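You operate a simulated robot arm through the tools that you are given. There is no shell and no other tool.

The job below is to be done with a simulated robot arm. You get a single attempt, and the scene is never put back.

Task
Finish taping the clamped core all round and stand it in the grey tray.
Fine: turn the hand wheel, swing the green arm out, loosen the blue lever. Set down upright: what you pick out.

Only the result counts: the job must be done as asked and must still hold three seconds after the hand-in. Knocking over, shifting, dropping, spilling or breaking anything else fails it.

Robot
A 7-joint arm with a three-finger gripper, fixed in place. Base frame: the origin is at the foot of the arm, x ahead of it, y to its left, z up; the work surface is at about z = 0.8. Lengths are in m, angles in degrees, forces in N, time in s.
Its first joint turns from -166.0 to 166.0 degrees. Payload 2.69 kg.
Tool frame: the origin (TCP) lies between the finger pads and is the grasp point; the fingertips stand 0.03 m ahead of it; z points along the fingers, y is the line along which they close. Largest opening 0.128 m; the body of the gripper starts 0.117 m behind the TCP.
Orientation is told as [roll, pitch, yaw] about the base's x, y, z axes, in that order, counted from this pose: with the fingers straight down and closing along the base's y, the tool's x points along the base's -x, its y along +y and its z along -z.

Tools
- The arm moves only by the tool nudge_tool. Its argument "deltas" is a list of rows, each an object of numbers (a shift or turn left out is 0, a gripper value left out holds the last): "rx", "ry", "rz": the turn, a rotation vector about the tool's x, y, z in units of 90 degrees (1.0 is 90 degrees); "x", "y", "z": the shift along the tool's x, y, z in units of 150 mm (1.0 is 150 mm); "jaw": the closure, from 0 (fully open) to 1 (shut). In form: [{"rx": .., "ry": .., "rz": .., "x": .., "y": .., "z": .., "jaw": ..}, ...]. A call has 1 to 20 rows; each row is the pose to reach, as a shift and turn from the pose commanded when the call began, along the tool's axes at that moment. A call with a number of a shift or a turn outside -1 to 1 is refused whole. Rows are played at 5 a second. More than 0.05 m and 8.6 degrees between two rows, or a gripper value outside its range, and nothing of the call is played. Where a pose cannot be reached the arm comes as near as it can. A force on the tool above 60 N (or 10 N above the force at the start of the call, whichever is more), or a blocked arm, ends the call early, and 0.2 s more pass. The fingers move at their own pace and stop on an object; they squeeze with about 24 N. The grip force told is the motor's: it shows also when the fingers shut on nothing. Time passes only in rows, and 0.2 s behind the last, so rows that repeat a pose let the fingers close. It gives the time, the measured TCP pose, the force on the tool (base axes), the opening and the grip force at its end, in the units of the frame above (readings bear some noise), with the torque about the TCP (base axes, N m) and any sound that the robot's microphone picked up.
- Cameras (640 x 400 px; columns grow to the right, rows downward): "scene" is fixed at [0.0494, 0.4998, 1.3716]; the picture's right is [0.45, -0.89, 0.00], its down [-0.60, -0.30, -0.74] and it looks along [0.66, 0.33, -0.67] (base axes); focal length 340 px, centre (320, 200). "wrist" rides on the gripper at [0.058, 0.054, -0.131] in the tool frame; the picture's right is [-0.68, 0.74, 0.00], its down [-0.62, -0.57, -0.55] and it looks along [-0.40, -0.37, 0.84] (tool axes); focal length 234 px, centre (320, 200). There is no depth. A picture from a camera that has moved, and an enlarged one, comes with that camera's place and axes in the base frame and with its lens.
- grab_frame(camera): a new picture of that camera. It takes no simulated time.
- slide_trunk(by): slides the trunk up (or, below 0, down) by that many m; the arm rides with it, the base frame stays. It gives what a move gives, with no picture.
- inspect(camera, box): a new picture of the part [left, top, right, bottom] of that camera's present view, enlarged. It takes no simulated time.
- job_done(): hands the job in; it is judged then, once.

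Nothing tells you positions but the pictures and the camera data. Unless the task says otherwise, let go and move clear before handing in.

The tools are called as a command line: name --argument value ..., lists and objects as JSON in quotes. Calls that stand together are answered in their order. nudge_tool: Moves the arm, as the interface text tells. Its arguments: {"type":"object","properties":{"deltas":{"type":"array","items":{"type":"object","properties":{"rx":{"type":"number"},"ry":{"type":"number"},"rz":{"type":"number"},"x":{"type":"number"},"y":{"type":"number"},"z":{"type":"number"},"jaw":{"type":"number"}}}}},"required":["deltas"]} The other tools are called the same way: slide_trunk (by) slides the trunk up or down; grab_frame (camera) takes a picture; inspect (camera, box) takes an enlarged picture of a part of a camera's view; job_done () hands the job in.

At the start:

```text
t: 0.0
eef_pos: [0.4863, 0.4338, 1.0585]
ee_rot: [0.0, 0.0, 0.1]
ft_force: [0.4, -0.3, -0.4]
torque: [0.01, 0.0, 0.01]
gripper_width: 0.1281
grip_force: 0.0
trunk travel left (down, up): [-0.15, 0.2]
```

scene: 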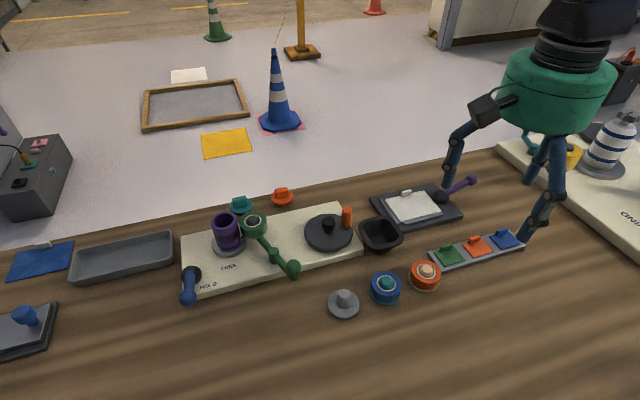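
wrist: 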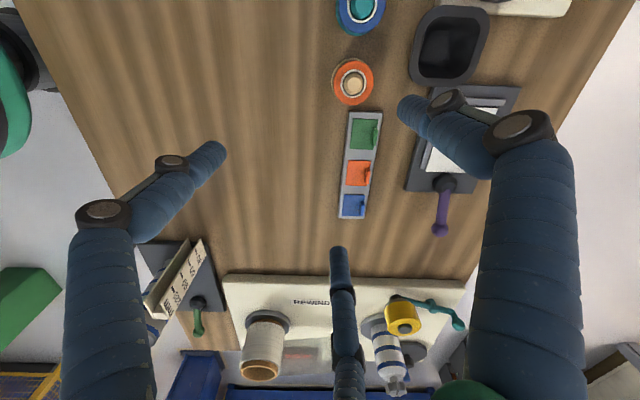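

I see a fixture board with a purple core, a green arm, a hand wheel and a blue lever, plus rolls of tape, a colour tag strip and a grey tray. I'll look closer before moving anything.

inspect --camera "scene" --box '[160, 170, 400, 320]'

inspect --camera "scene" --box '[320, 160, 560, 310]'

inspect --camera "scene" --box '[0, 210, 240, 360]'

inspect --camera "scene" --box '[480, 50, 640, 250]'

inspect --camera "wrist" --box '[120, 200, 480, 400]'

```text
2.67 times, centred on (280, 245) of scene
camera zoom: at [0.0494, 0.4998, 1.3716], right [0.45, -0.89, 0.0], down [-0.6, -0.3, -0.74], along [0.66, 0.33, -0.67], focal length 906 px, centre (427, 80)
```

zoom: 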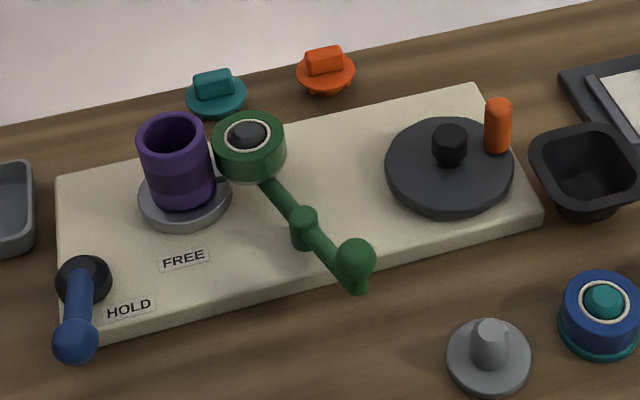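

```text
2.67 times, centred on (440, 235) of scene
camera zoom: at [0.0494, 0.4998, 1.3716], right [0.45, -0.89, 0.0], down [-0.6, -0.3, -0.74], along [0.66, 0.33, -0.67], focal length 906 px, centre (0, 107)
```

zoom: 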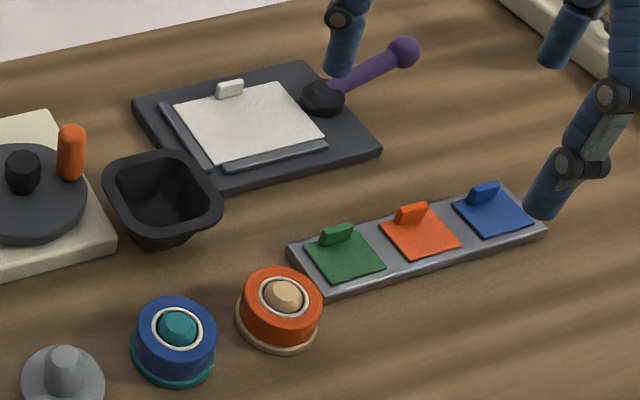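

```text
2.67 times, centred on (120, 285) of scene
camera zoom: at [0.0494, 0.4998, 1.3716], right [0.45, -0.89, 0.0], down [-0.6, -0.3, -0.74], along [0.66, 0.33, -0.67], focal length 906 px, centre (853, -27)
```

zoom: 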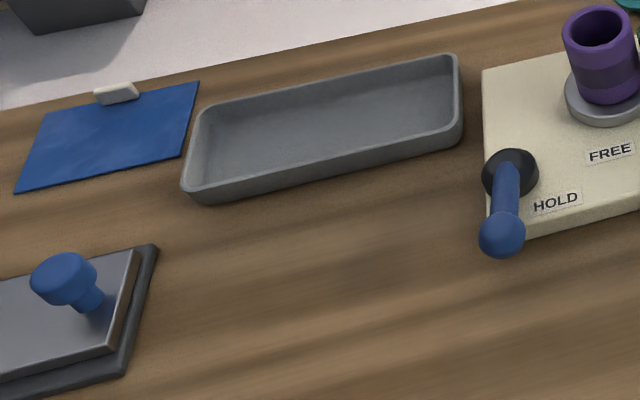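

```text
2.00 times, centred on (560, 150) of scene
camera zoom: at [0.0494, 0.4998, 1.3716], right [0.45, -0.89, 0.0], down [-0.6, -0.3, -0.74], along [0.66, 0.33, -0.67], focal length 679 px, centre (-160, 300)
```

zoom: 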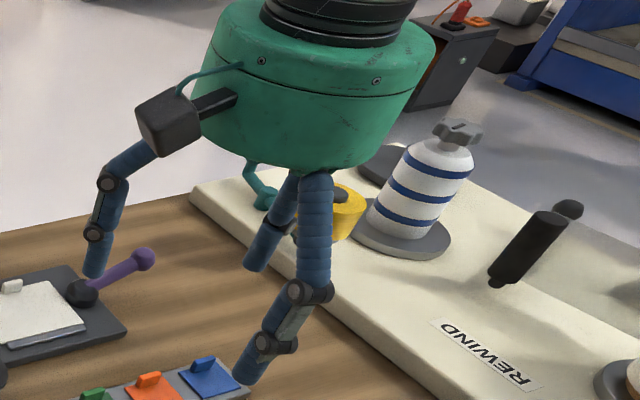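

```text
1.78 times, centred on (300, 300) of wrist
camera zoom: at [0.4279, 0.487, 1.1887], right [0.68, 0.74, 0.0], down [0.62, -0.57, 0.55], along [0.4, -0.37, -0.84], focal length 416 px, centre (356, 22)
```

zoom: 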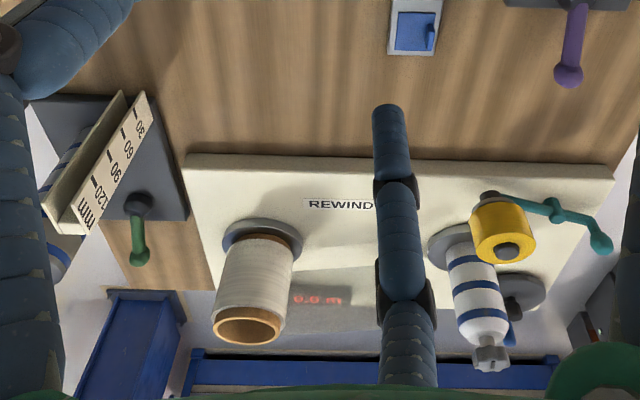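

The fixture holds the purple core at about (0.37, 0.86), the hand wheel is near (0.48, 0.70), and the grey tray sits beyond about (0.26, 1.07). I'll move the hand over the fixture at a safe height so the wrist camera can see it closely.

nudge_tool --deltas '[{"x": 0.1, "y": 0.3, "z": -0.1}, {"x": 0.2, "y": 0.6, "z": -0.2}, {"x": 0.3, "y": 0.9, "z": -0.3}]'

grab_frame --camera "wrist"

grab_frame --camera "scene"

```text
t: 0.8
eef_pos: [0.4411, 0.5685, 1.1021]
ee_rot: [0.0, 0.0, 0.0]
ft_force: [0.3, 0.1, 0.3]
torque: [0.01, -0.01, -0.01]
gripper_width: 0.1281
grip_force: 0.1
trunk travel left (down, up): [-0.15, 0.2]
```

```text
taken
camera wrist: at [0.3828, 0.622, 1.2332], right [0.68, 0.74, 0.0], down [0.62, -0.57, 0.55], along [0.4, -0.37, -0.84], focal length 234 px, centre (320, 200)
```

wrist: 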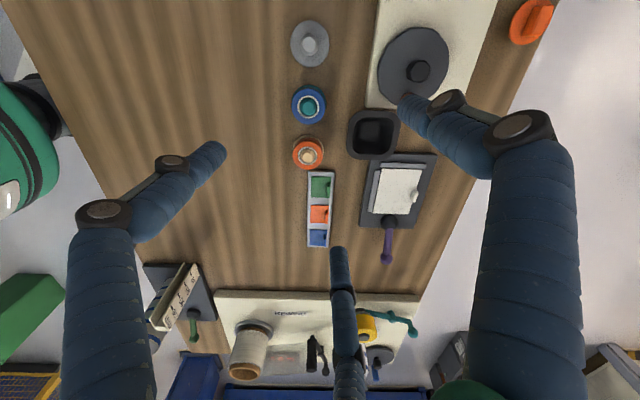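

```text
taken
```

scene: 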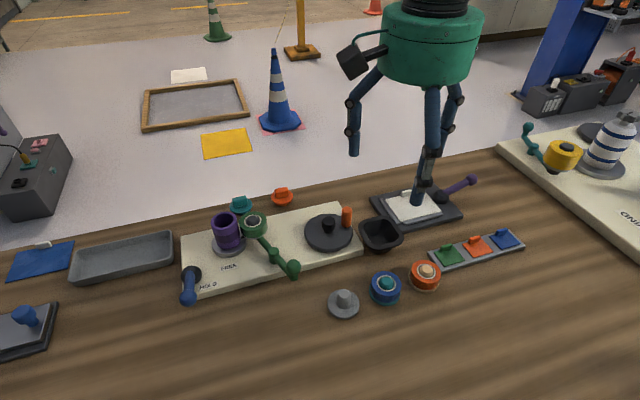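

The scene is clear and the hand is above all obstacles. I'll turn the hand about 68° so its camera looks out over the fixture, and move closer.

nudge_tool --deltas '[{"rz": -0.083, "x": 0.05, "y": 0.1}, {"rz": -0.166, "x": 0.1, "y": 0.2}, {"rz": -0.25, "x": 0.15, "y": 0.3}, {"rz": -0.333, "x": 0.2, "y": 0.4}, {"rz": -0.416, "x": 0.25, "y": 0.5}, {"rz": -0.5, "x": 0.3, "y": 0.6}, {"rz": -0.583, "x": 0.35, "y": 0.7}, {"rz": -0.666, "x": 0.4, "y": 0.8}, {"rz": -0.75, "x": 0.4, "y": 0.85}]'

grab_frame --camera "wrist"

```text
t: 2.8
eef_pos: [0.3805, 0.6952, 1.1024]
ee_rot: [0.0, 0.1, 67.7]
ft_force: [0.4, -0.8, 0.7]
torque: [0.05, 0.0, -0.01]
gripper_width: 0.1281
grip_force: 0.0
trunk travel left (down, up): [-0.15, 0.2]
```

```text
taken
camera wrist: at [0.3086, 0.6617, 1.2335], right [-0.42, 0.91, 0.0], down [0.76, 0.35, 0.55], along [0.5, 0.23, -0.84], focal length 234 px, centre (320, 200)
```

wrist: 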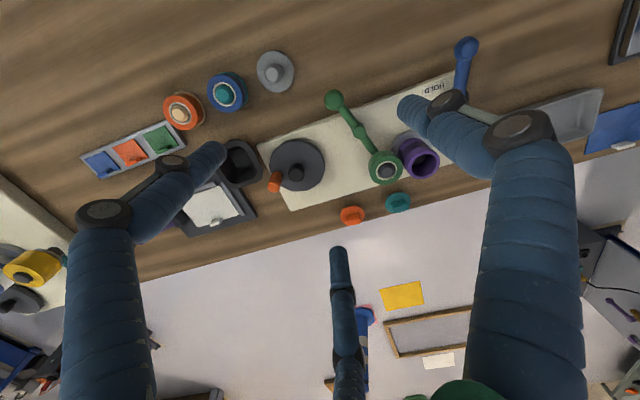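

The whole fixture is now visible from above. I'll zoom in on it for positions and markings.

inspect --camera "wrist" --box '[230, 60, 490, 230]'

inspect --camera "wrist" --box '[380, 0, 640, 170]'

inspect --camera "scene" --box '[180, 190, 300, 310]'

```text
2.35 times, centred on (360, 145) of wrist
camera zoom: at [0.3086, 0.6617, 1.2335], right [-0.42, 0.91, 0.0], down [0.76, 0.35, 0.55], along [0.5, 0.23, -0.84], focal length 551 px, centre (226, 329)
```

zoom: 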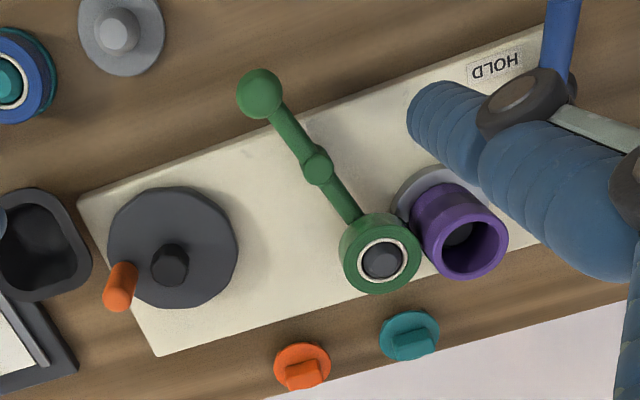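

```text
2.35 times, centred on (510, 85) of wrist
camera zoom: at [0.3086, 0.6617, 1.2335], right [-0.42, 0.91, 0.0], down [0.76, 0.35, 0.55], along [0.5, 0.23, -0.84], focal length 551 px, centre (-127, 471)
```

zoom: 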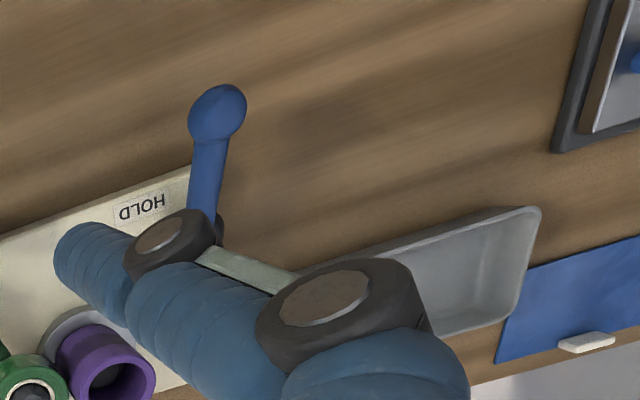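

```text
3.33 times, centred on (240, 250) of scene
camera zoom: at [0.0494, 0.4998, 1.3716], right [0.45, -0.89, 0.0], down [-0.6, -0.3, -0.74], along [0.66, 0.33, -0.67], focal length 1132 px, centre (587, 33)
```

zoom: 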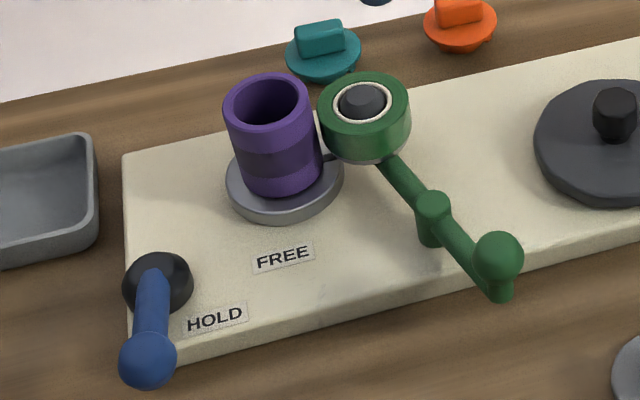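

From two views I get: wheel centre about (0.487, 0.699), its peg about (0.518, 0.675) with top near z 0.893, core about (0.381, 0.871), arm pivot about (0.383, 0.765), arm ball about (0.358, 0.707, 0.874), and lever hub about (0.274, 0.877). I'll look more closely at the core and tape.

inspect --camera "scene" --box '[205, 200, 275, 265]'

inspect --camera "wrist" --box '[360, 120, 450, 190]'

inspect --camera "wrist" --box '[250, 120, 340, 200]'

```text
6.15 times, centred on (240, 232) of scene
camera zoom: at [0.0494, 0.4998, 1.3716], right [0.45, -0.89, 0.0], down [-0.6, -0.3, -0.74], along [0.66, 0.33, -0.67], focal length 2090 px, centre (812, 0)
```

zoom: 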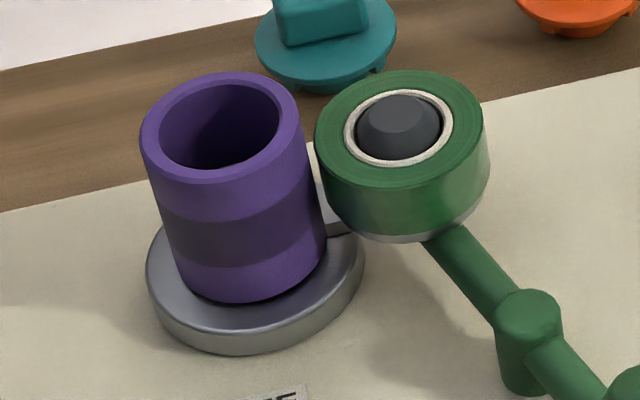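

```text
5.71 times, centred on (405, 155) of wrist
camera zoom: at [0.3086, 0.6617, 1.2335], right [-0.42, 0.91, 0.0], down [0.76, 0.35, 0.55], along [0.5, 0.23, -0.84], focal length 1338 px, centre (-166, 457)
```

zoom: 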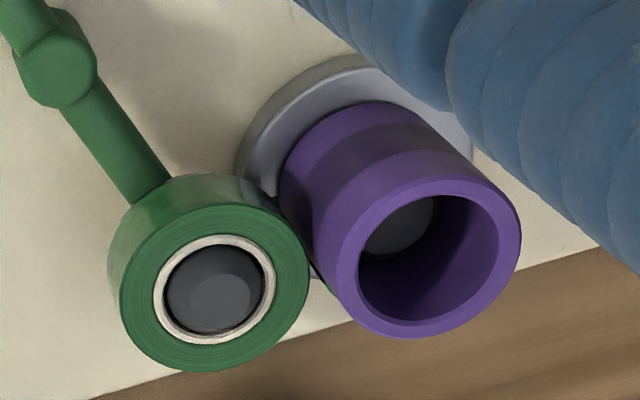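

```text
5.00 times, centred on (295, 160) of wrist
camera zoom: at [0.3086, 0.6617, 1.2335], right [-0.42, 0.91, 0.0], down [0.76, 0.35, 0.55], along [0.5, 0.23, -0.84], focal length 1171 px, centre (445, 400)
```

zoom: 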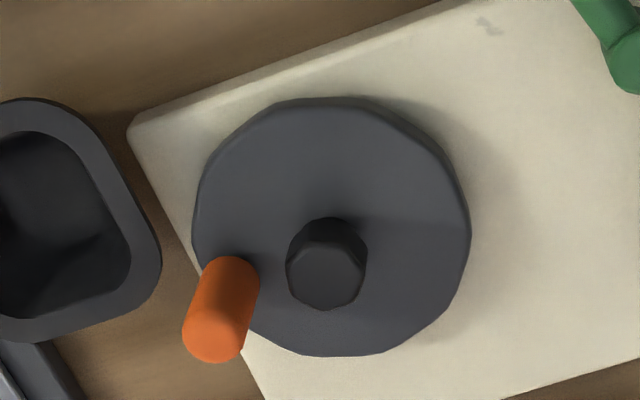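

The dark band around the core has no tape on the visible side, and a sliver of green tape shows at the back, next to the roll. Before using the hand I'll close it once in free air to see how the fingers come together.

nudge_tool --deltas '[{"jaw": 0.85}, {"jaw": 0.85}, {"jaw": 0.85}, {"jaw": 0.85}]'

grab_frame --camera "wrist"

grab_frame --camera "scene"

```text
t: 3.8
eef_pos: [0.3813, 0.6948, 1.1023]
ee_rot: [0.0, -0.1, 67.6]
ft_force: [0.1, -0.9, 0.7]
torque: [0.03, -0.01, 0.01]
gripper_width: 0.0191
grip_force: 0.1
trunk travel left (down, up): [-0.15, 0.2]
```

```text
taken
camera wrist: at [0.3087, 0.6614, 1.2335], right [-0.42, 0.91, 0.0], down [0.76, 0.35, 0.55], along [0.5, 0.23, -0.84], focal length 234 px, centre (320, 200)
```

wrist: 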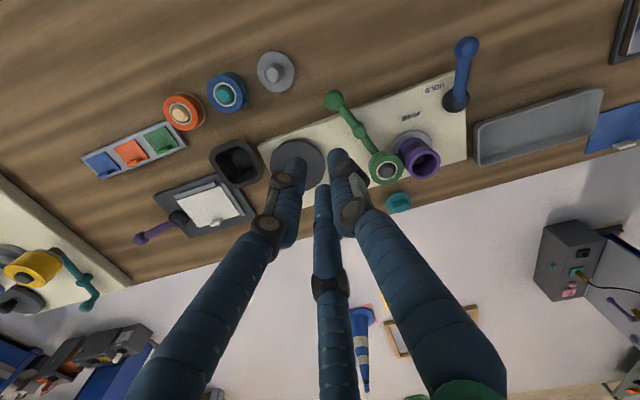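

```text
taken
```

scene: 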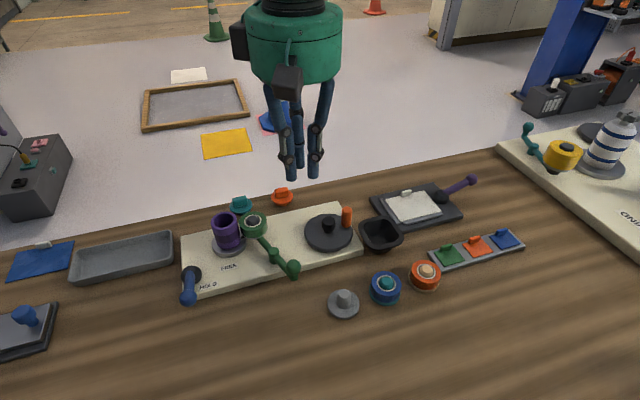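

The hand closes as three fingers meeting at the centre. Next I'll move above the orange peg of the hand wheel with the jaw part open, stopping above it to check alignment.

nudge_tool --deltas '[{"x": -0.074, "y": -0.3, "jaw": 0.6}, {"x": -0.148, "y": -0.6, "jaw": 0.6}, {"x": -0.2216, "y": -0.8965, "jaw": 0.6}, {"x": -0.2216, "y": -0.8965, "z": 0.3, "jaw": 0.6}, {"x": -0.2216, "y": -0.8965, "z": 0.6, "jaw": 0.6}, {"x": -0.2216, "y": -0.8965, "z": 0.9, "jaw": 0.6}, {"x": -0.2216, "y": -0.8965, "z": 0.9, "jaw": 0.6}]'

grab_frame --camera "wrist"

inspect --camera "scene" --box '[270, 130, 430, 260]'

```text
t: 5.4
eef_pos: [0.5181, 0.6751, 0.9671]
ee_rot: [0.0, 0.1, 67.7]
ft_force: [-1.0, -0.1, -0.5]
torque: [-0.04, 0.03, -0.01]
gripper_width: 0.0511
grip_force: 0.0
trunk travel left (down, up): [-0.15, 0.2]
```

```text
taken
camera wrist: at [0.4463, 0.6418, 1.098], right [-0.42, 0.91, 0.0], down [0.76, 0.35, 0.55], along [0.5, 0.23, -0.84], focal length 234 px, centre (320, 200)
```

wrist: 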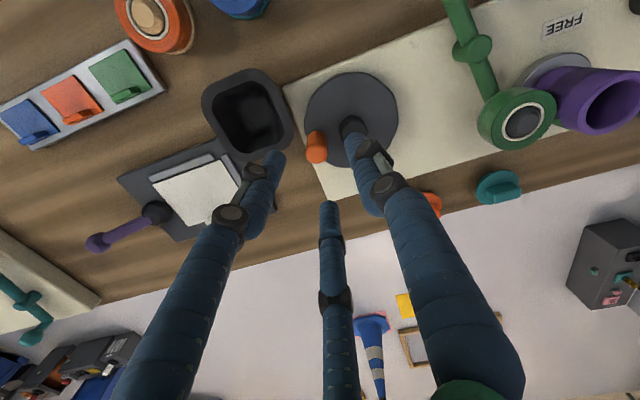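

```text
3.08 times, centred on (350, 195) of scene
camera zoom: at [0.0494, 0.4998, 1.3716], right [0.45, -0.89, 0.0], down [-0.6, -0.3, -0.74], along [0.66, 0.33, -0.67], focal length 1045 px, centre (228, 215)
```

zoom: 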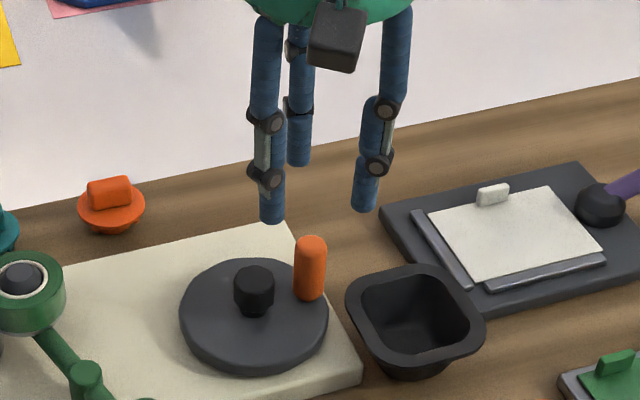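

The peg sits right under the tool centre, within a few mm. I'll lower so the fingertips stay just above the centre knob, then close on the peg.

nudge_tool --deltas '[{"z": 0.15, "jaw": 0.6}, {"z": 0.28, "jaw": 0.6}, {"z": 0.37, "jaw": 0.6}, {"z": 0.37, "jaw": 0.6}]'

inspect --camera "wrist" --box '[220, 80, 420, 220]'

inspect --camera "scene" --box '[290, 160, 410, 260]'

```text
t: 6.4
eef_pos: [0.518, 0.6763, 0.9122]
ee_rot: [-0.1, 0.0, 67.7]
ft_force: [-1.0, -0.3, -0.2]
torque: [-0.03, 0.01, 0.01]
gripper_width: 0.051
grip_force: 0.1
trunk travel left (down, up): [-0.15, 0.2]
```

```text
2.86 times, centred on (320, 150) of wrist
camera zoom: at [0.4464, 0.642, 1.0432], right [-0.42, 0.91, 0.0], down [0.76, 0.35, 0.55], along [0.5, 0.23, -0.84], focal length 669 px, centre (320, 343)
```

zoom: 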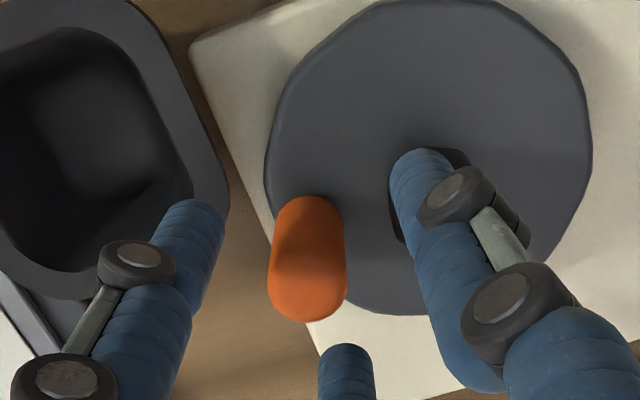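

```text
4.00 times, centred on (350, 210) of scene
camera zoom: at [0.0494, 0.4998, 1.3716], right [0.45, -0.89, 0.0], down [-0.6, -0.3, -0.74], along [0.66, 0.33, -0.67], focal length 1358 px, centre (200, 160)
```

zoom: 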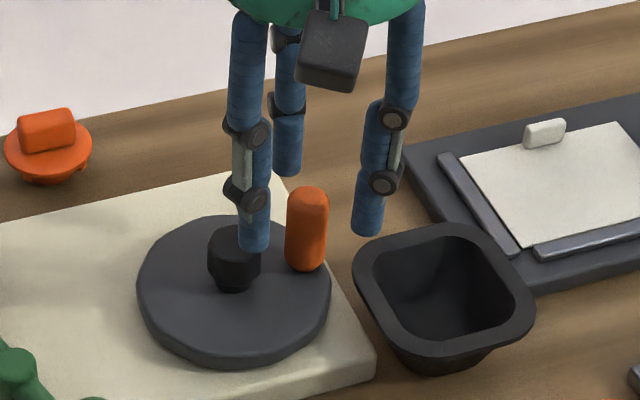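

The peg is centred to within about 5 mm of the tool. I'll shift that small amount and close on it.

nudge_tool --deltas '[{"y": -0.025, "x": 0.007, "jaw": 0.6}, {"y": -0.025, "x": 0.007, "z": 0.013, "jaw": 0.7}, {"y": -0.025, "x": 0.007, "z": 0.013, "jaw": 0.95}, {"y": -0.025, "x": 0.007, "z": 0.013, "jaw": 0.95}, {"y": -0.025, "x": 0.007, "z": 0.013, "jaw": 0.95}]'

inspect --camera "scene" --box '[290, 160, 410, 260]'

inspect --camera "wrist" --box '[220, 80, 420, 220]'

```text
t: 7.6
eef_pos: [0.5222, 0.6708, 0.9103]
ee_rot: [0.0, 0.0, 67.6]
ft_force: [5.5, -11.9, -1.6]
torque: [-0.38, -0.22, 0.0]
gripper_width: 0.0214
grip_force: 11.1
trunk travel left (down, up): [-0.15, 0.2]
```

```text
4.00 times, centred on (350, 210) of scene
camera zoom: at [0.0494, 0.4998, 1.3716], right [0.45, -0.89, 0.0], down [-0.6, -0.3, -0.74], along [0.66, 0.33, -0.67], focal length 1358 px, centre (200, 160)
```

zoom: 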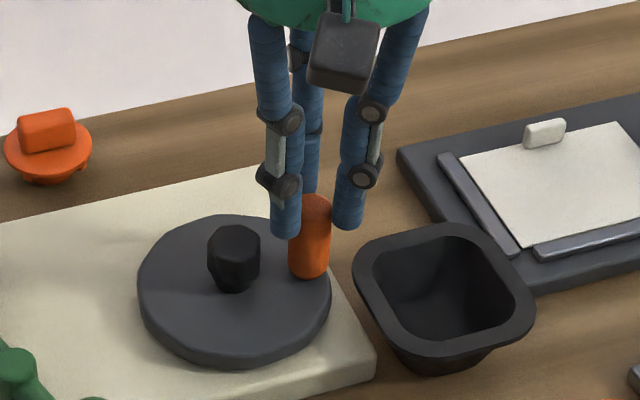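

```text
2.86 times, centred on (320, 150) of wrist
camera zoom: at [0.4497, 0.6384, 1.041], right [-0.42, 0.91, 0.0], down [0.76, 0.35, 0.55], along [0.5, 0.23, -0.84], focal length 669 px, centre (320, 343)
```

zoom: 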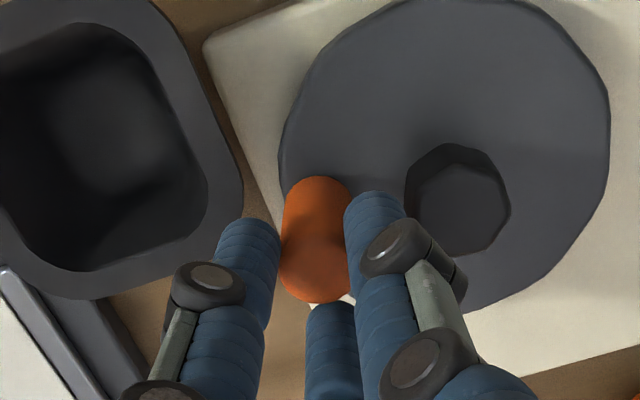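

The peg is gripped (width 21 mm). I'll turn the wheel a small arc of about 20° counter-clockwise as a test, then check forces and what the core does.

nudge_tool --deltas '[{"x": -0.025, "y": -0.008}, {"x": -0.05, "y": -0.012}, {"x": -0.074, "y": -0.011}, {"x": -0.098, "y": -0.007}, {"x": -0.098, "y": -0.007}]'

inspect --camera "scene" --box '[205, 200, 275, 265]'

inspect --camera "scene" --box '[290, 160, 410, 260]'

grab_frame --camera "wrist"

```text
t: 8.8
eef_pos: [0.5299, 0.6856, 0.9122]
ee_rot: [0.0, -0.1, 67.5]
ft_force: [15.9, -5.7, -1.4]
torque: [-0.15, -0.43, -0.01]
gripper_width: 0.0251
grip_force: 13.7
trunk travel left (down, up): [-0.15, 0.2]
```

```text
6.15 times, centred on (240, 232) of scene
camera zoom: at [0.0494, 0.4998, 1.3716], right [0.45, -0.89, 0.0], down [-0.6, -0.3, -0.74], along [0.66, 0.33, -0.67], focal length 2090 px, centre (812, 0)
```

zoom: 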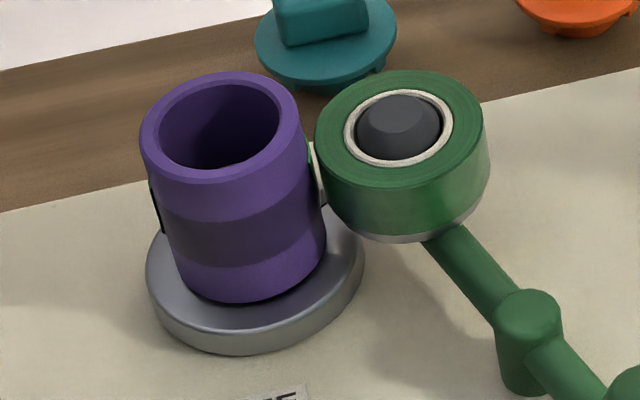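

```text
4.00 times, centred on (350, 210) of scene
camera zoom: at [0.0494, 0.4998, 1.3716], right [0.45, -0.89, 0.0], down [-0.6, -0.3, -0.74], along [0.66, 0.33, -0.67], focal length 1358 px, centre (200, 160)
```

zoom: 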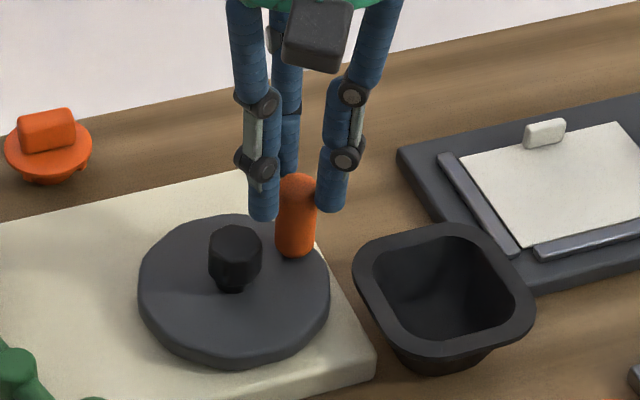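

```text
taken
camera wrist: at [0.4569, 0.6522, 1.0415], right [-0.42, 0.91, 0.0], down [0.76, 0.35, 0.55], along [0.5, 0.23, -0.84], focal length 234 px, centre (320, 200)
```

wrist: 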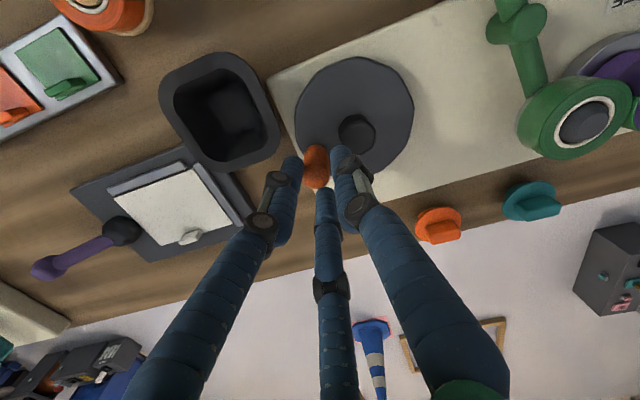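

The wheel turned with light forces, and something now shows at the core's left edge. I'll zoom in on the core and wheel.

inspect --camera "scene" --box '[212, 205, 262, 245]'

inspect --camera "wrist" --box '[270, 40, 430, 200]'

inspect --camera "wrist" --box '[500, 20, 640, 180]'

```text
10.00 times, centred on (237, 225) of scene
camera zoom: at [0.0494, 0.4998, 1.3716], right [0.45, -0.89, 0.0], down [-0.6, -0.3, -0.74], along [0.66, 0.33, -0.67], focal length 3396 px, centre (1150, -50)
```

zoom: 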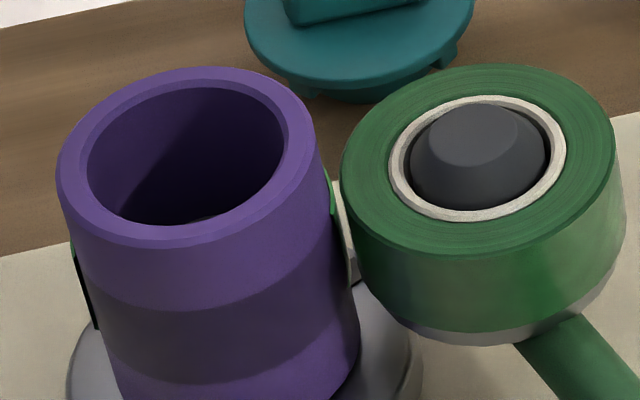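

```text
2.50 times, centred on (350, 120) of wrist
camera zoom: at [0.4569, 0.6522, 1.0415], right [-0.42, 0.91, 0.0], down [0.76, 0.35, 0.55], along [0.5, 0.23, -0.84], focal length 585 px, centre (245, 400)
```

zoom: 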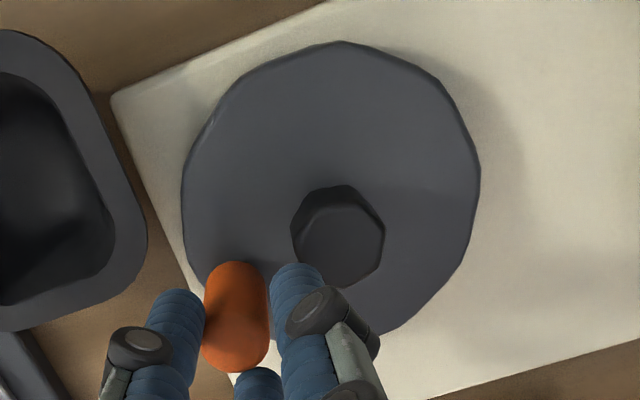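

```text
2.50 times, centred on (570, 100) of wrist
camera zoom: at [0.4569, 0.6522, 1.0415], right [-0.42, 0.91, 0.0], down [0.76, 0.35, 0.55], along [0.5, 0.23, -0.84], focal length 585 px, centre (-305, 450)
```

zoom: 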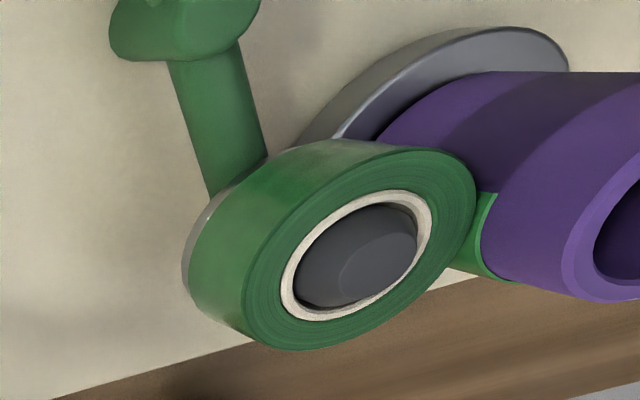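

Green tape now shows on both edges of the core, so it covers the back half and counter-clockwise is the laying direction. I'll keep turning the wheel counter-clockwise in arcs, with a slightly larger radius (about 43.7 mm).

nudge_tool --deltas '[{"x": -0.0255, "y": -0.0147, "z": 0.01, "jaw": 1.0}, {"x": -0.0741, "y": 0.0, "z": 0.02, "jaw": 1.0}, {"x": -0.1192, "y": 0.0239, "z": 0.025, "jaw": 1.0}, {"x": -0.1594, "y": 0.0541, "z": 0.025, "jaw": 1.0}, {"x": -0.1938, "y": 0.0921, "z": 0.025, "jaw": 1.0}, {"x": -0.1938, "y": 0.0921, "z": 0.025, "jaw": 1.0}]'

inspect --camera "scene" --box '[205, 200, 275, 265]'

inspect --camera "scene" --box '[290, 160, 410, 260]'

inspect --camera "wrist" --box '[220, 20, 440, 200]'

```text
t: 10.2
eef_pos: [0.5262, 0.7162, 0.905]
ee_rot: [0.0, 0.1, 67.6]
ft_force: [16.0, 1.8, 14.4]
torque: [0.06, -0.47, 0.08]
gripper_width: 0.0266
grip_force: 24.2
trunk travel left (down, up): [-0.15, 0.2]
```

```text
6.15 times, centred on (240, 232) of scene
camera zoom: at [0.0494, 0.4998, 1.3716], right [0.45, -0.89, 0.0], down [-0.6, -0.3, -0.74], along [0.66, 0.33, -0.67], focal length 2090 px, centre (812, 0)
```

zoom: 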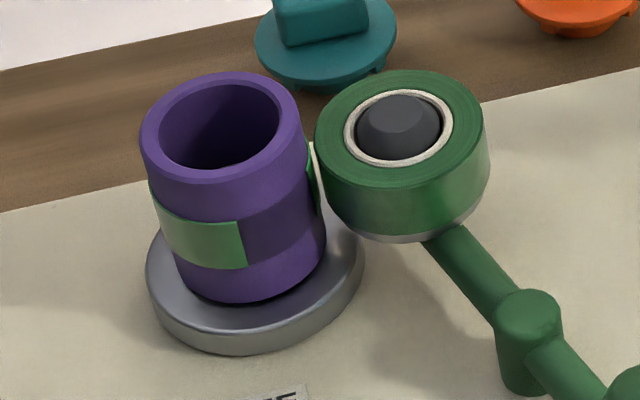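

```text
4.00 times, centred on (350, 210) of scene
camera zoom: at [0.0494, 0.4998, 1.3716], right [0.45, -0.89, 0.0], down [-0.6, -0.3, -0.74], along [0.66, 0.33, -0.67], focal length 1358 px, centre (200, 160)
```

zoom: 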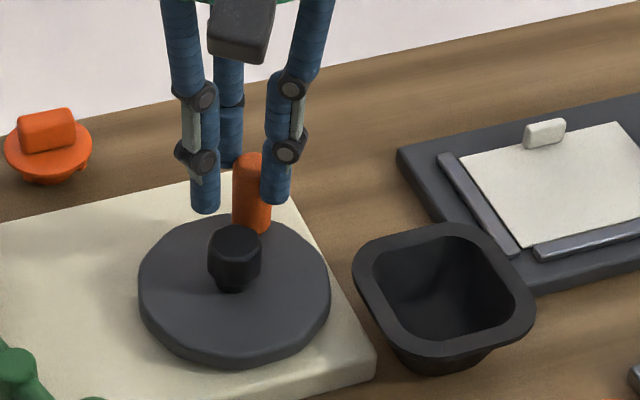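

```text
2.22 times, centred on (330, 110) of wrist
camera zoom: at [0.4541, 0.6834, 1.037], right [-0.42, 0.91, 0.0], down [0.76, 0.35, 0.55], along [0.5, 0.23, -0.84], focal length 520 px, centre (298, 400)
```

zoom: 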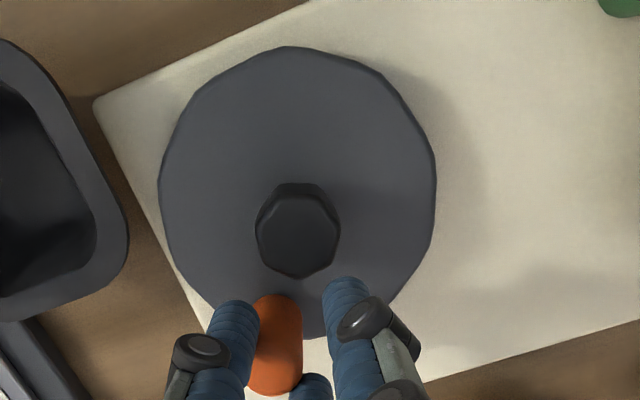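

The tape is being laid: its leading end is now at the front middle of the core. The peg has slipped off-centre between two of the three fingers, so I'll open slightly, re-centre on it and grip again.

nudge_tool --deltas '[{"jaw": 0.7}, {"jaw": 0.68}, {"jaw": 0.68}]'

inspect --camera "wrist" --box '[240, 100, 400, 220]'

inspect --camera "scene" --box '[290, 160, 410, 260]'

```text
t: 11.0
eef_pos: [0.5259, 0.7157, 0.9063]
ee_rot: [0.0, 0.1, 67.5]
ft_force: [0.2, -0.5, 1.2]
torque: [-0.02, 0.0, -0.03]
gripper_width: 0.0411
grip_force: 0.2
trunk travel left (down, up): [-0.15, 0.2]
```

```text
3.33 times, centred on (320, 160) of wrist
camera zoom: at [0.4541, 0.684, 1.0371], right [-0.42, 0.91, 0.0], down [0.76, 0.35, 0.55], along [0.5, 0.23, -0.84], focal length 781 px, centre (320, 333)
```

zoom: 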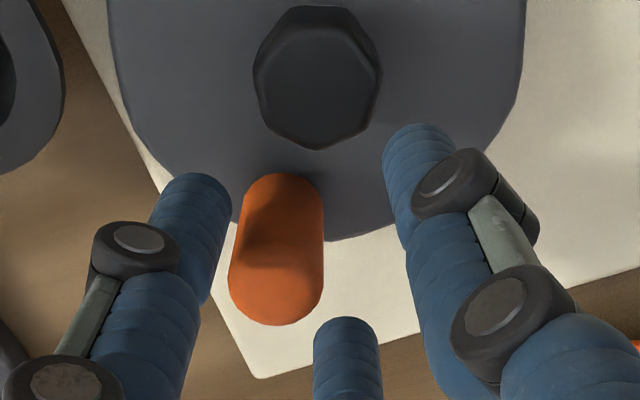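

```text
4.00 times, centred on (350, 210) of scene
camera zoom: at [0.0494, 0.4998, 1.3716], right [0.45, -0.89, 0.0], down [-0.6, -0.3, -0.74], along [0.66, 0.33, -0.67], focal length 1358 px, centre (200, 160)
```

zoom: 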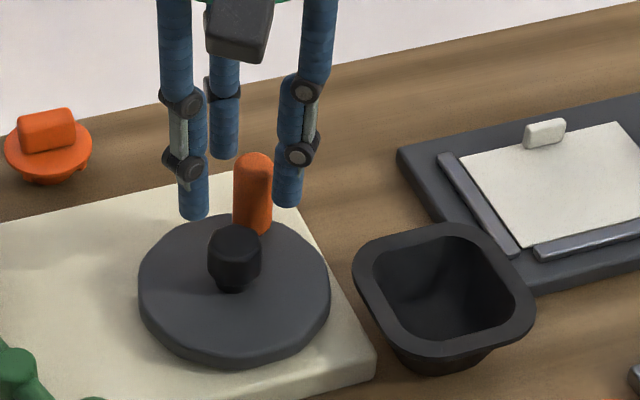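

The peg is about 11 mm off the finger centre. I'll shift onto it and close again.

nudge_tool --deltas '[{"y": -0.036, "jaw": 0.68}, {"y": -0.073, "jaw": 0.68}, {"y": -0.073, "z": 0.015, "jaw": 0.68}, {"y": -0.073, "z": 0.015, "jaw": 0.76}, {"y": -0.073, "z": 0.015, "jaw": 0.76}]'

inspect --camera "wrist" --box '[240, 100, 400, 220]'

```text
t: 12.2
eef_pos: [0.5359, 0.7141, 0.9046]
ee_rot: [0.0, 0.0, 67.5]
ft_force: [-0.5, 0.1, -0.7]
torque: [-0.02, 0.02, -0.02]
gripper_width: 0.0306
grip_force: 0.0
trunk travel left (down, up): [-0.15, 0.2]
```

```text
3.33 times, centred on (320, 160) of wrist
camera zoom: at [0.4645, 0.68, 1.0353], right [-0.42, 0.91, 0.0], down [0.76, 0.35, 0.55], along [0.5, 0.23, -0.84], focal length 781 px, centre (320, 333)
```

zoom: 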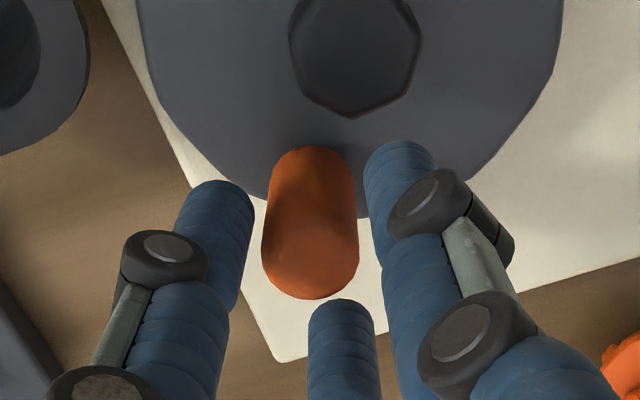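

The fingers are now centred around the peg. I'll close and check the grip width.

nudge_tool --deltas '[{"x": 0.009, "y": -0.01, "jaw": 0.78}, {"x": 0.009, "y": -0.01, "jaw": 1.0}, {"x": 0.009, "y": -0.01, "jaw": 1.0}, {"x": 0.009, "y": -0.01, "jaw": 1.0}]'

```text
t: 13.2
eef_pos: [0.5373, 0.7109, 0.9045]
ee_rot: [0.0, 0.0, 67.5]
ft_force: [-1.2, 0.2, -0.5]
torque: [-0.02, 0.04, 0.02]
gripper_width: 0.0208
grip_force: 45.5
trunk travel left (down, up): [-0.15, 0.2]
```

Clean grip with no side force, so the peg is at (0.537, 0.711). I'll turn another 30° and check the forces.

nudge_tool --deltas '[{"x": -0.0199, "y": 0.016}, {"x": -0.0398, "y": 0.0337}, {"x": -0.057, "y": 0.053}, {"x": -0.0732, "y": 0.0735}, {"x": -0.0993, "y": 0.1185}, {"x": -0.0993, "y": 0.1185}]'

inspect --camera "scene" --box '[205, 200, 275, 265]'

inspect --camera "scene" --box '[270, 150, 410, 260]'

```text
t: 14.6
eef_pos: [0.5258, 0.7323, 0.9041]
ee_rot: [0.0, 0.0, 67.6]
ft_force: [-2.5, 0.1, 3.0]
torque: [-0.04, 0.21, -0.05]
gripper_width: 0.0207
grip_force: 45.2
trunk travel left (down, up): [-0.15, 0.2]
```

```text
6.15 times, centred on (240, 232) of scene
camera zoom: at [0.0494, 0.4998, 1.3716], right [0.45, -0.89, 0.0], down [-0.6, -0.3, -0.74], along [0.66, 0.33, -0.67], focal length 2090 px, centre (812, 0)
```

zoom: 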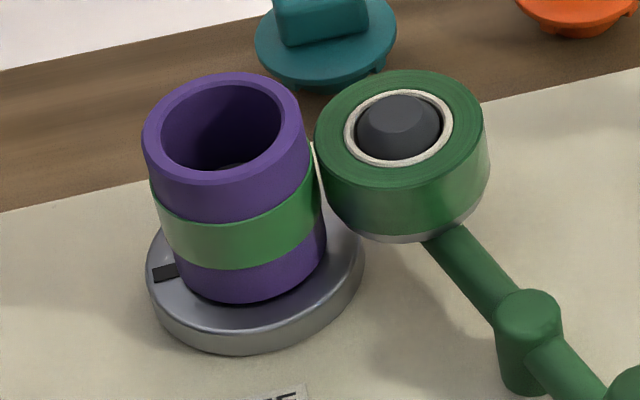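

```text
3.64 times, centred on (340, 205) of scene
camera zoom: at [0.0494, 0.4998, 1.3716], right [0.45, -0.89, 0.0], down [-0.6, -0.3, -0.74], along [0.66, 0.33, -0.67], focal length 1235 px, centre (247, 182)
```

zoom: 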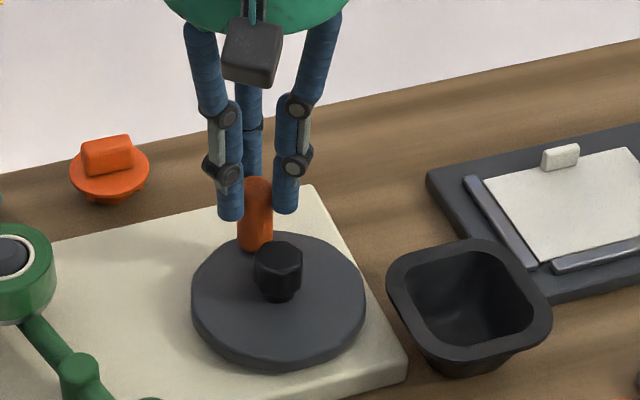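

The visible side is fully green and the disc's index mark has gone about half a turn. I'll turn another 40° of wheel so the tape end passes the roll with overlap.

nudge_tool --deltas '[{"x": -0.009, "y": 0.024}, {"x": -0.0178, "y": 0.0489}, {"x": -0.023, "y": 0.0745}, {"x": -0.0267, "y": 0.1001}, {"x": -0.0272, "y": 0.126}, {"x": -0.0267, "y": 0.1522}, {"x": -0.0225, "y": 0.178}, {"x": -0.0177, "y": 0.2034}, {"x": -0.0177, "y": 0.2034}]'

inspect --camera "scene" --box '[205, 200, 275, 265]'

inspect --camera "scene" --box '[270, 150, 410, 260]'

grab_frame --camera "wrist"

```text
t: 16.6
eef_pos: [0.4993, 0.7443, 0.9054]
ee_rot: [0.0, 0.1, 67.4]
ft_force: [0.9, -33.6, 4.8]
torque: [-1.08, -0.03, -0.01]
gripper_width: 0.021
grip_force: 44.9
trunk travel left (down, up): [-0.15, 0.2]
```

```text
6.15 times, centred on (240, 232) of scene
camera zoom: at [0.0494, 0.4998, 1.3716], right [0.45, -0.89, 0.0], down [-0.6, -0.3, -0.74], along [0.66, 0.33, -0.67], focal length 2090 px, centre (812, 0)
```

zoom: 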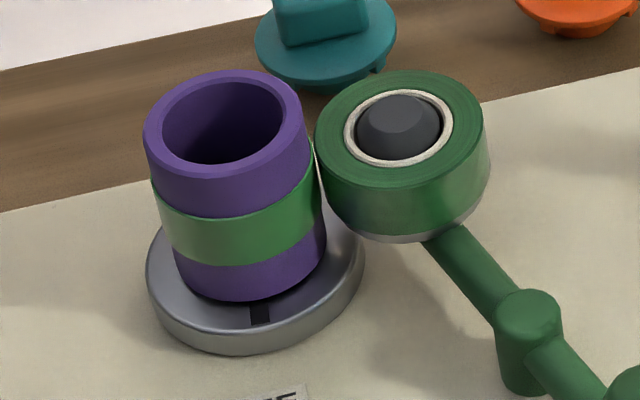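

```text
3.64 times, centred on (340, 205) of scene
camera zoom: at [0.0494, 0.4998, 1.3716], right [0.45, -0.89, 0.0], down [-0.6, -0.3, -0.74], along [0.66, 0.33, -0.67], focal length 1235 px, centre (247, 182)
```

zoom: 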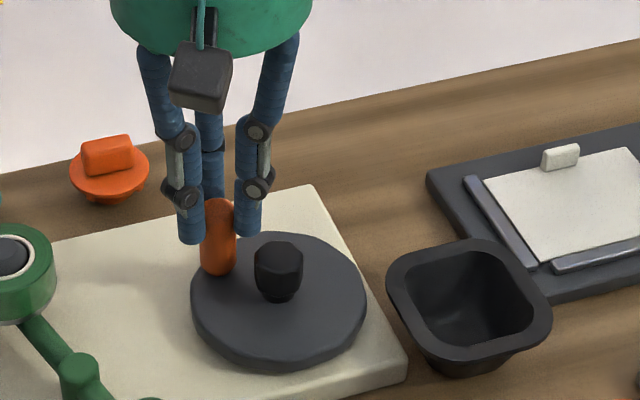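

```text
taken
camera wrist: at [0.4273, 0.7107, 1.0354], right [-0.42, 0.91, 0.0], down [0.76, 0.35, 0.55], along [0.5, 0.23, -0.84], focal length 234 px, centre (320, 200)
```

wrist: 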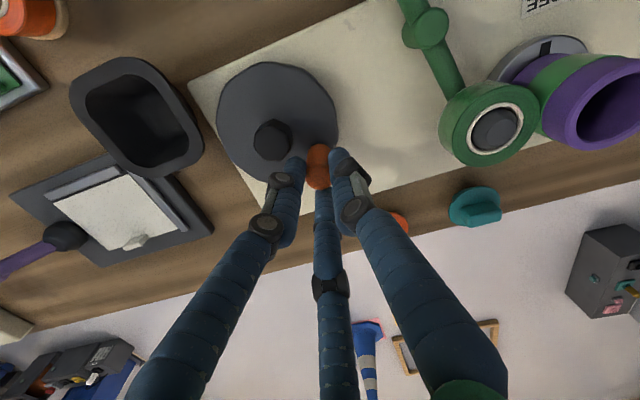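

Everything visible on the core is green, and the mark shows about 265° of core turn, so the tape overlaps past a full wrap. I'll relax the side force, let go of the peg and rise.

nudge_tool --deltas '[{"x": 0.0185, "y": -0.0076, "jaw": 1.0}, {"x": 0.0185, "y": -0.0076, "jaw": 0.7}, {"x": 0.0185, "y": -0.0076, "jaw": 0.66}, {"x": 0.0185, "y": -0.0076, "z": -0.15, "jaw": 0.66}, {"x": 0.0185, "y": -0.0076, "z": -0.4, "jaw": 0.66}, {"x": 0.0185, "y": -0.0076, "z": -0.6, "jaw": 0.66}, {"x": 0.0185, "y": -0.0076, "z": -0.6, "jaw": 0.66}]'

grab_frame --camera "wrist"

inspect --camera "scene" --box '[200, 180, 400, 310]'

```text
t: 18.2
eef_pos: [0.4995, 0.7422, 0.9947]
ee_rot: [0.0, 0.0, 67.5]
ft_force: [-0.1, -0.4, 0.7]
torque: [0.05, -0.03, -0.01]
gripper_width: 0.0434
grip_force: 0.0
trunk travel left (down, up): [-0.15, 0.2]
```

```text
taken
camera wrist: at [0.4269, 0.7096, 1.1258], right [-0.42, 0.91, 0.0], down [0.76, 0.35, 0.55], along [0.5, 0.23, -0.84], focal length 234 px, centre (320, 200)
```

wrist: 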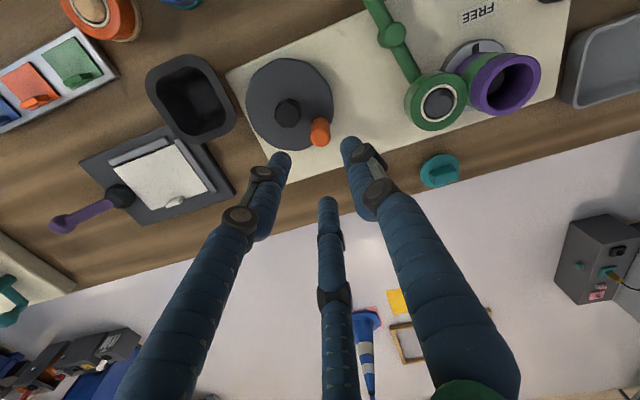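

```text
3.08 times, centred on (300, 245) of scene
camera zoom: at [0.0494, 0.4998, 1.3716], right [0.45, -0.89, 0.0], down [-0.6, -0.3, -0.74], along [0.66, 0.33, -0.67], focal length 1045 px, centre (382, 62)
```

zoom: 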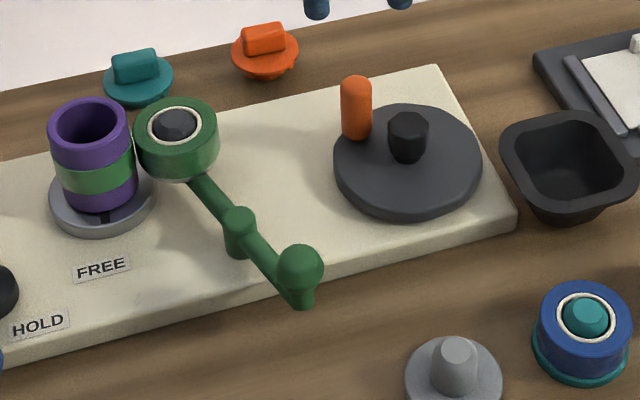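

The peg is free and the wheel stays put. I'll take a closer look at the green arm and core before pushing the arm.

inspect --camera "wrist" --box '[340, 0, 580, 150]'

inspect --camera "scene" --box '[235, 205, 315, 285]'

```text
2.67 times, centred on (460, 75) of wrist
camera zoom: at [0.4269, 0.7096, 1.1258], right [-0.42, 0.91, 0.0], down [0.76, 0.35, 0.55], along [0.5, 0.23, -0.84], focal length 624 px, centre (-53, 533)
```

zoom: 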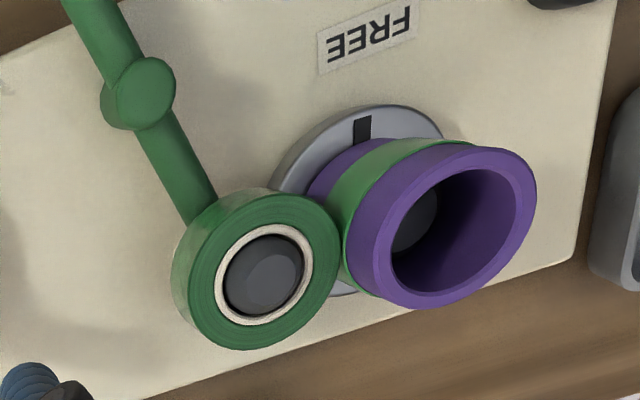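

```text
5.00 times, centred on (275, 245) of scene
camera zoom: at [0.0494, 0.4998, 1.3716], right [0.45, -0.89, 0.0], down [-0.6, -0.3, -0.74], along [0.66, 0.33, -0.67], focal length 1698 px, centre (545, -25)
```

zoom: 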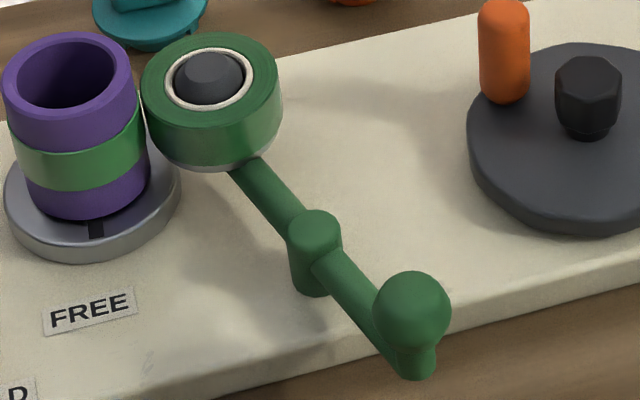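

The arm's ball is at about (0.358, 0.707, 0.874) with its pivot at (0.383, 0.765). I'll close the fingers, move over to the ball's far side, and check before descending.

nudge_tool --deltas '[{"x": 0.195, "y": 0.18, "jaw": 1.0}, {"x": 0.39, "y": 0.36, "jaw": 1.0}, {"x": 0.5825, "y": 0.535, "jaw": 1.0}, {"x": 0.5825, "y": 0.535, "z": 0.25, "jaw": 1.0}, {"x": 0.5825, "y": 0.535, "z": 0.35, "jaw": 1.0}, {"x": 0.5825, "y": 0.535, "z": 0.35, "jaw": 1.0}]'

grab_frame --camera "wrist"

inspect --camera "scene" --box '[220, 160, 380, 290]'

```text
t: 19.6
eef_pos: [0.3934, 0.6938, 0.9417]
ee_rot: [0.0, 0.0, 67.5]
ft_force: [0.5, 0.4, -0.5]
torque: [-0.01, 0.04, 0.01]
gripper_width: 0.0025
grip_force: 24.5
trunk travel left (down, up): [-0.15, 0.2]
```

```text
taken
camera wrist: at [0.3204, 0.6605, 1.0726], right [-0.42, 0.91, 0.0], down [0.76, 0.35, 0.55], along [0.5, 0.23, -0.84], focal length 234 px, centre (320, 200)
```

wrist: 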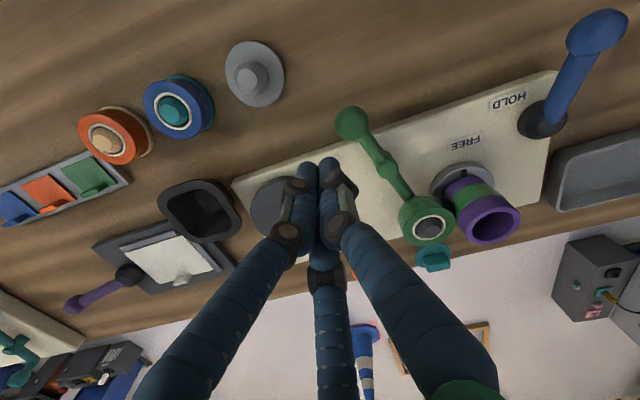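

```text
3.08 times, centred on (300, 225) of scene
camera zoom: at [0.0494, 0.4998, 1.3716], right [0.45, -0.89, 0.0], down [-0.6, -0.3, -0.74], along [0.66, 0.33, -0.67], focal length 1045 px, centre (382, 123)
```

zoom: 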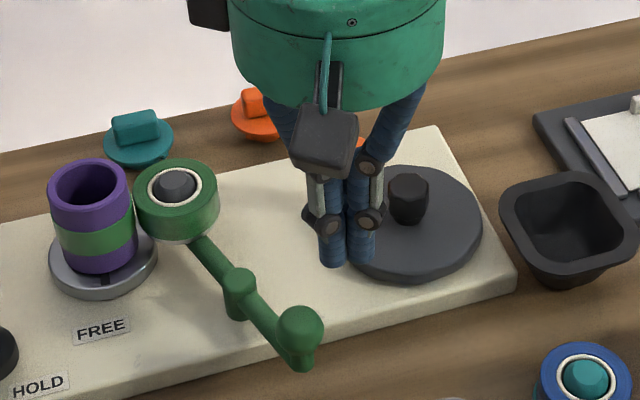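

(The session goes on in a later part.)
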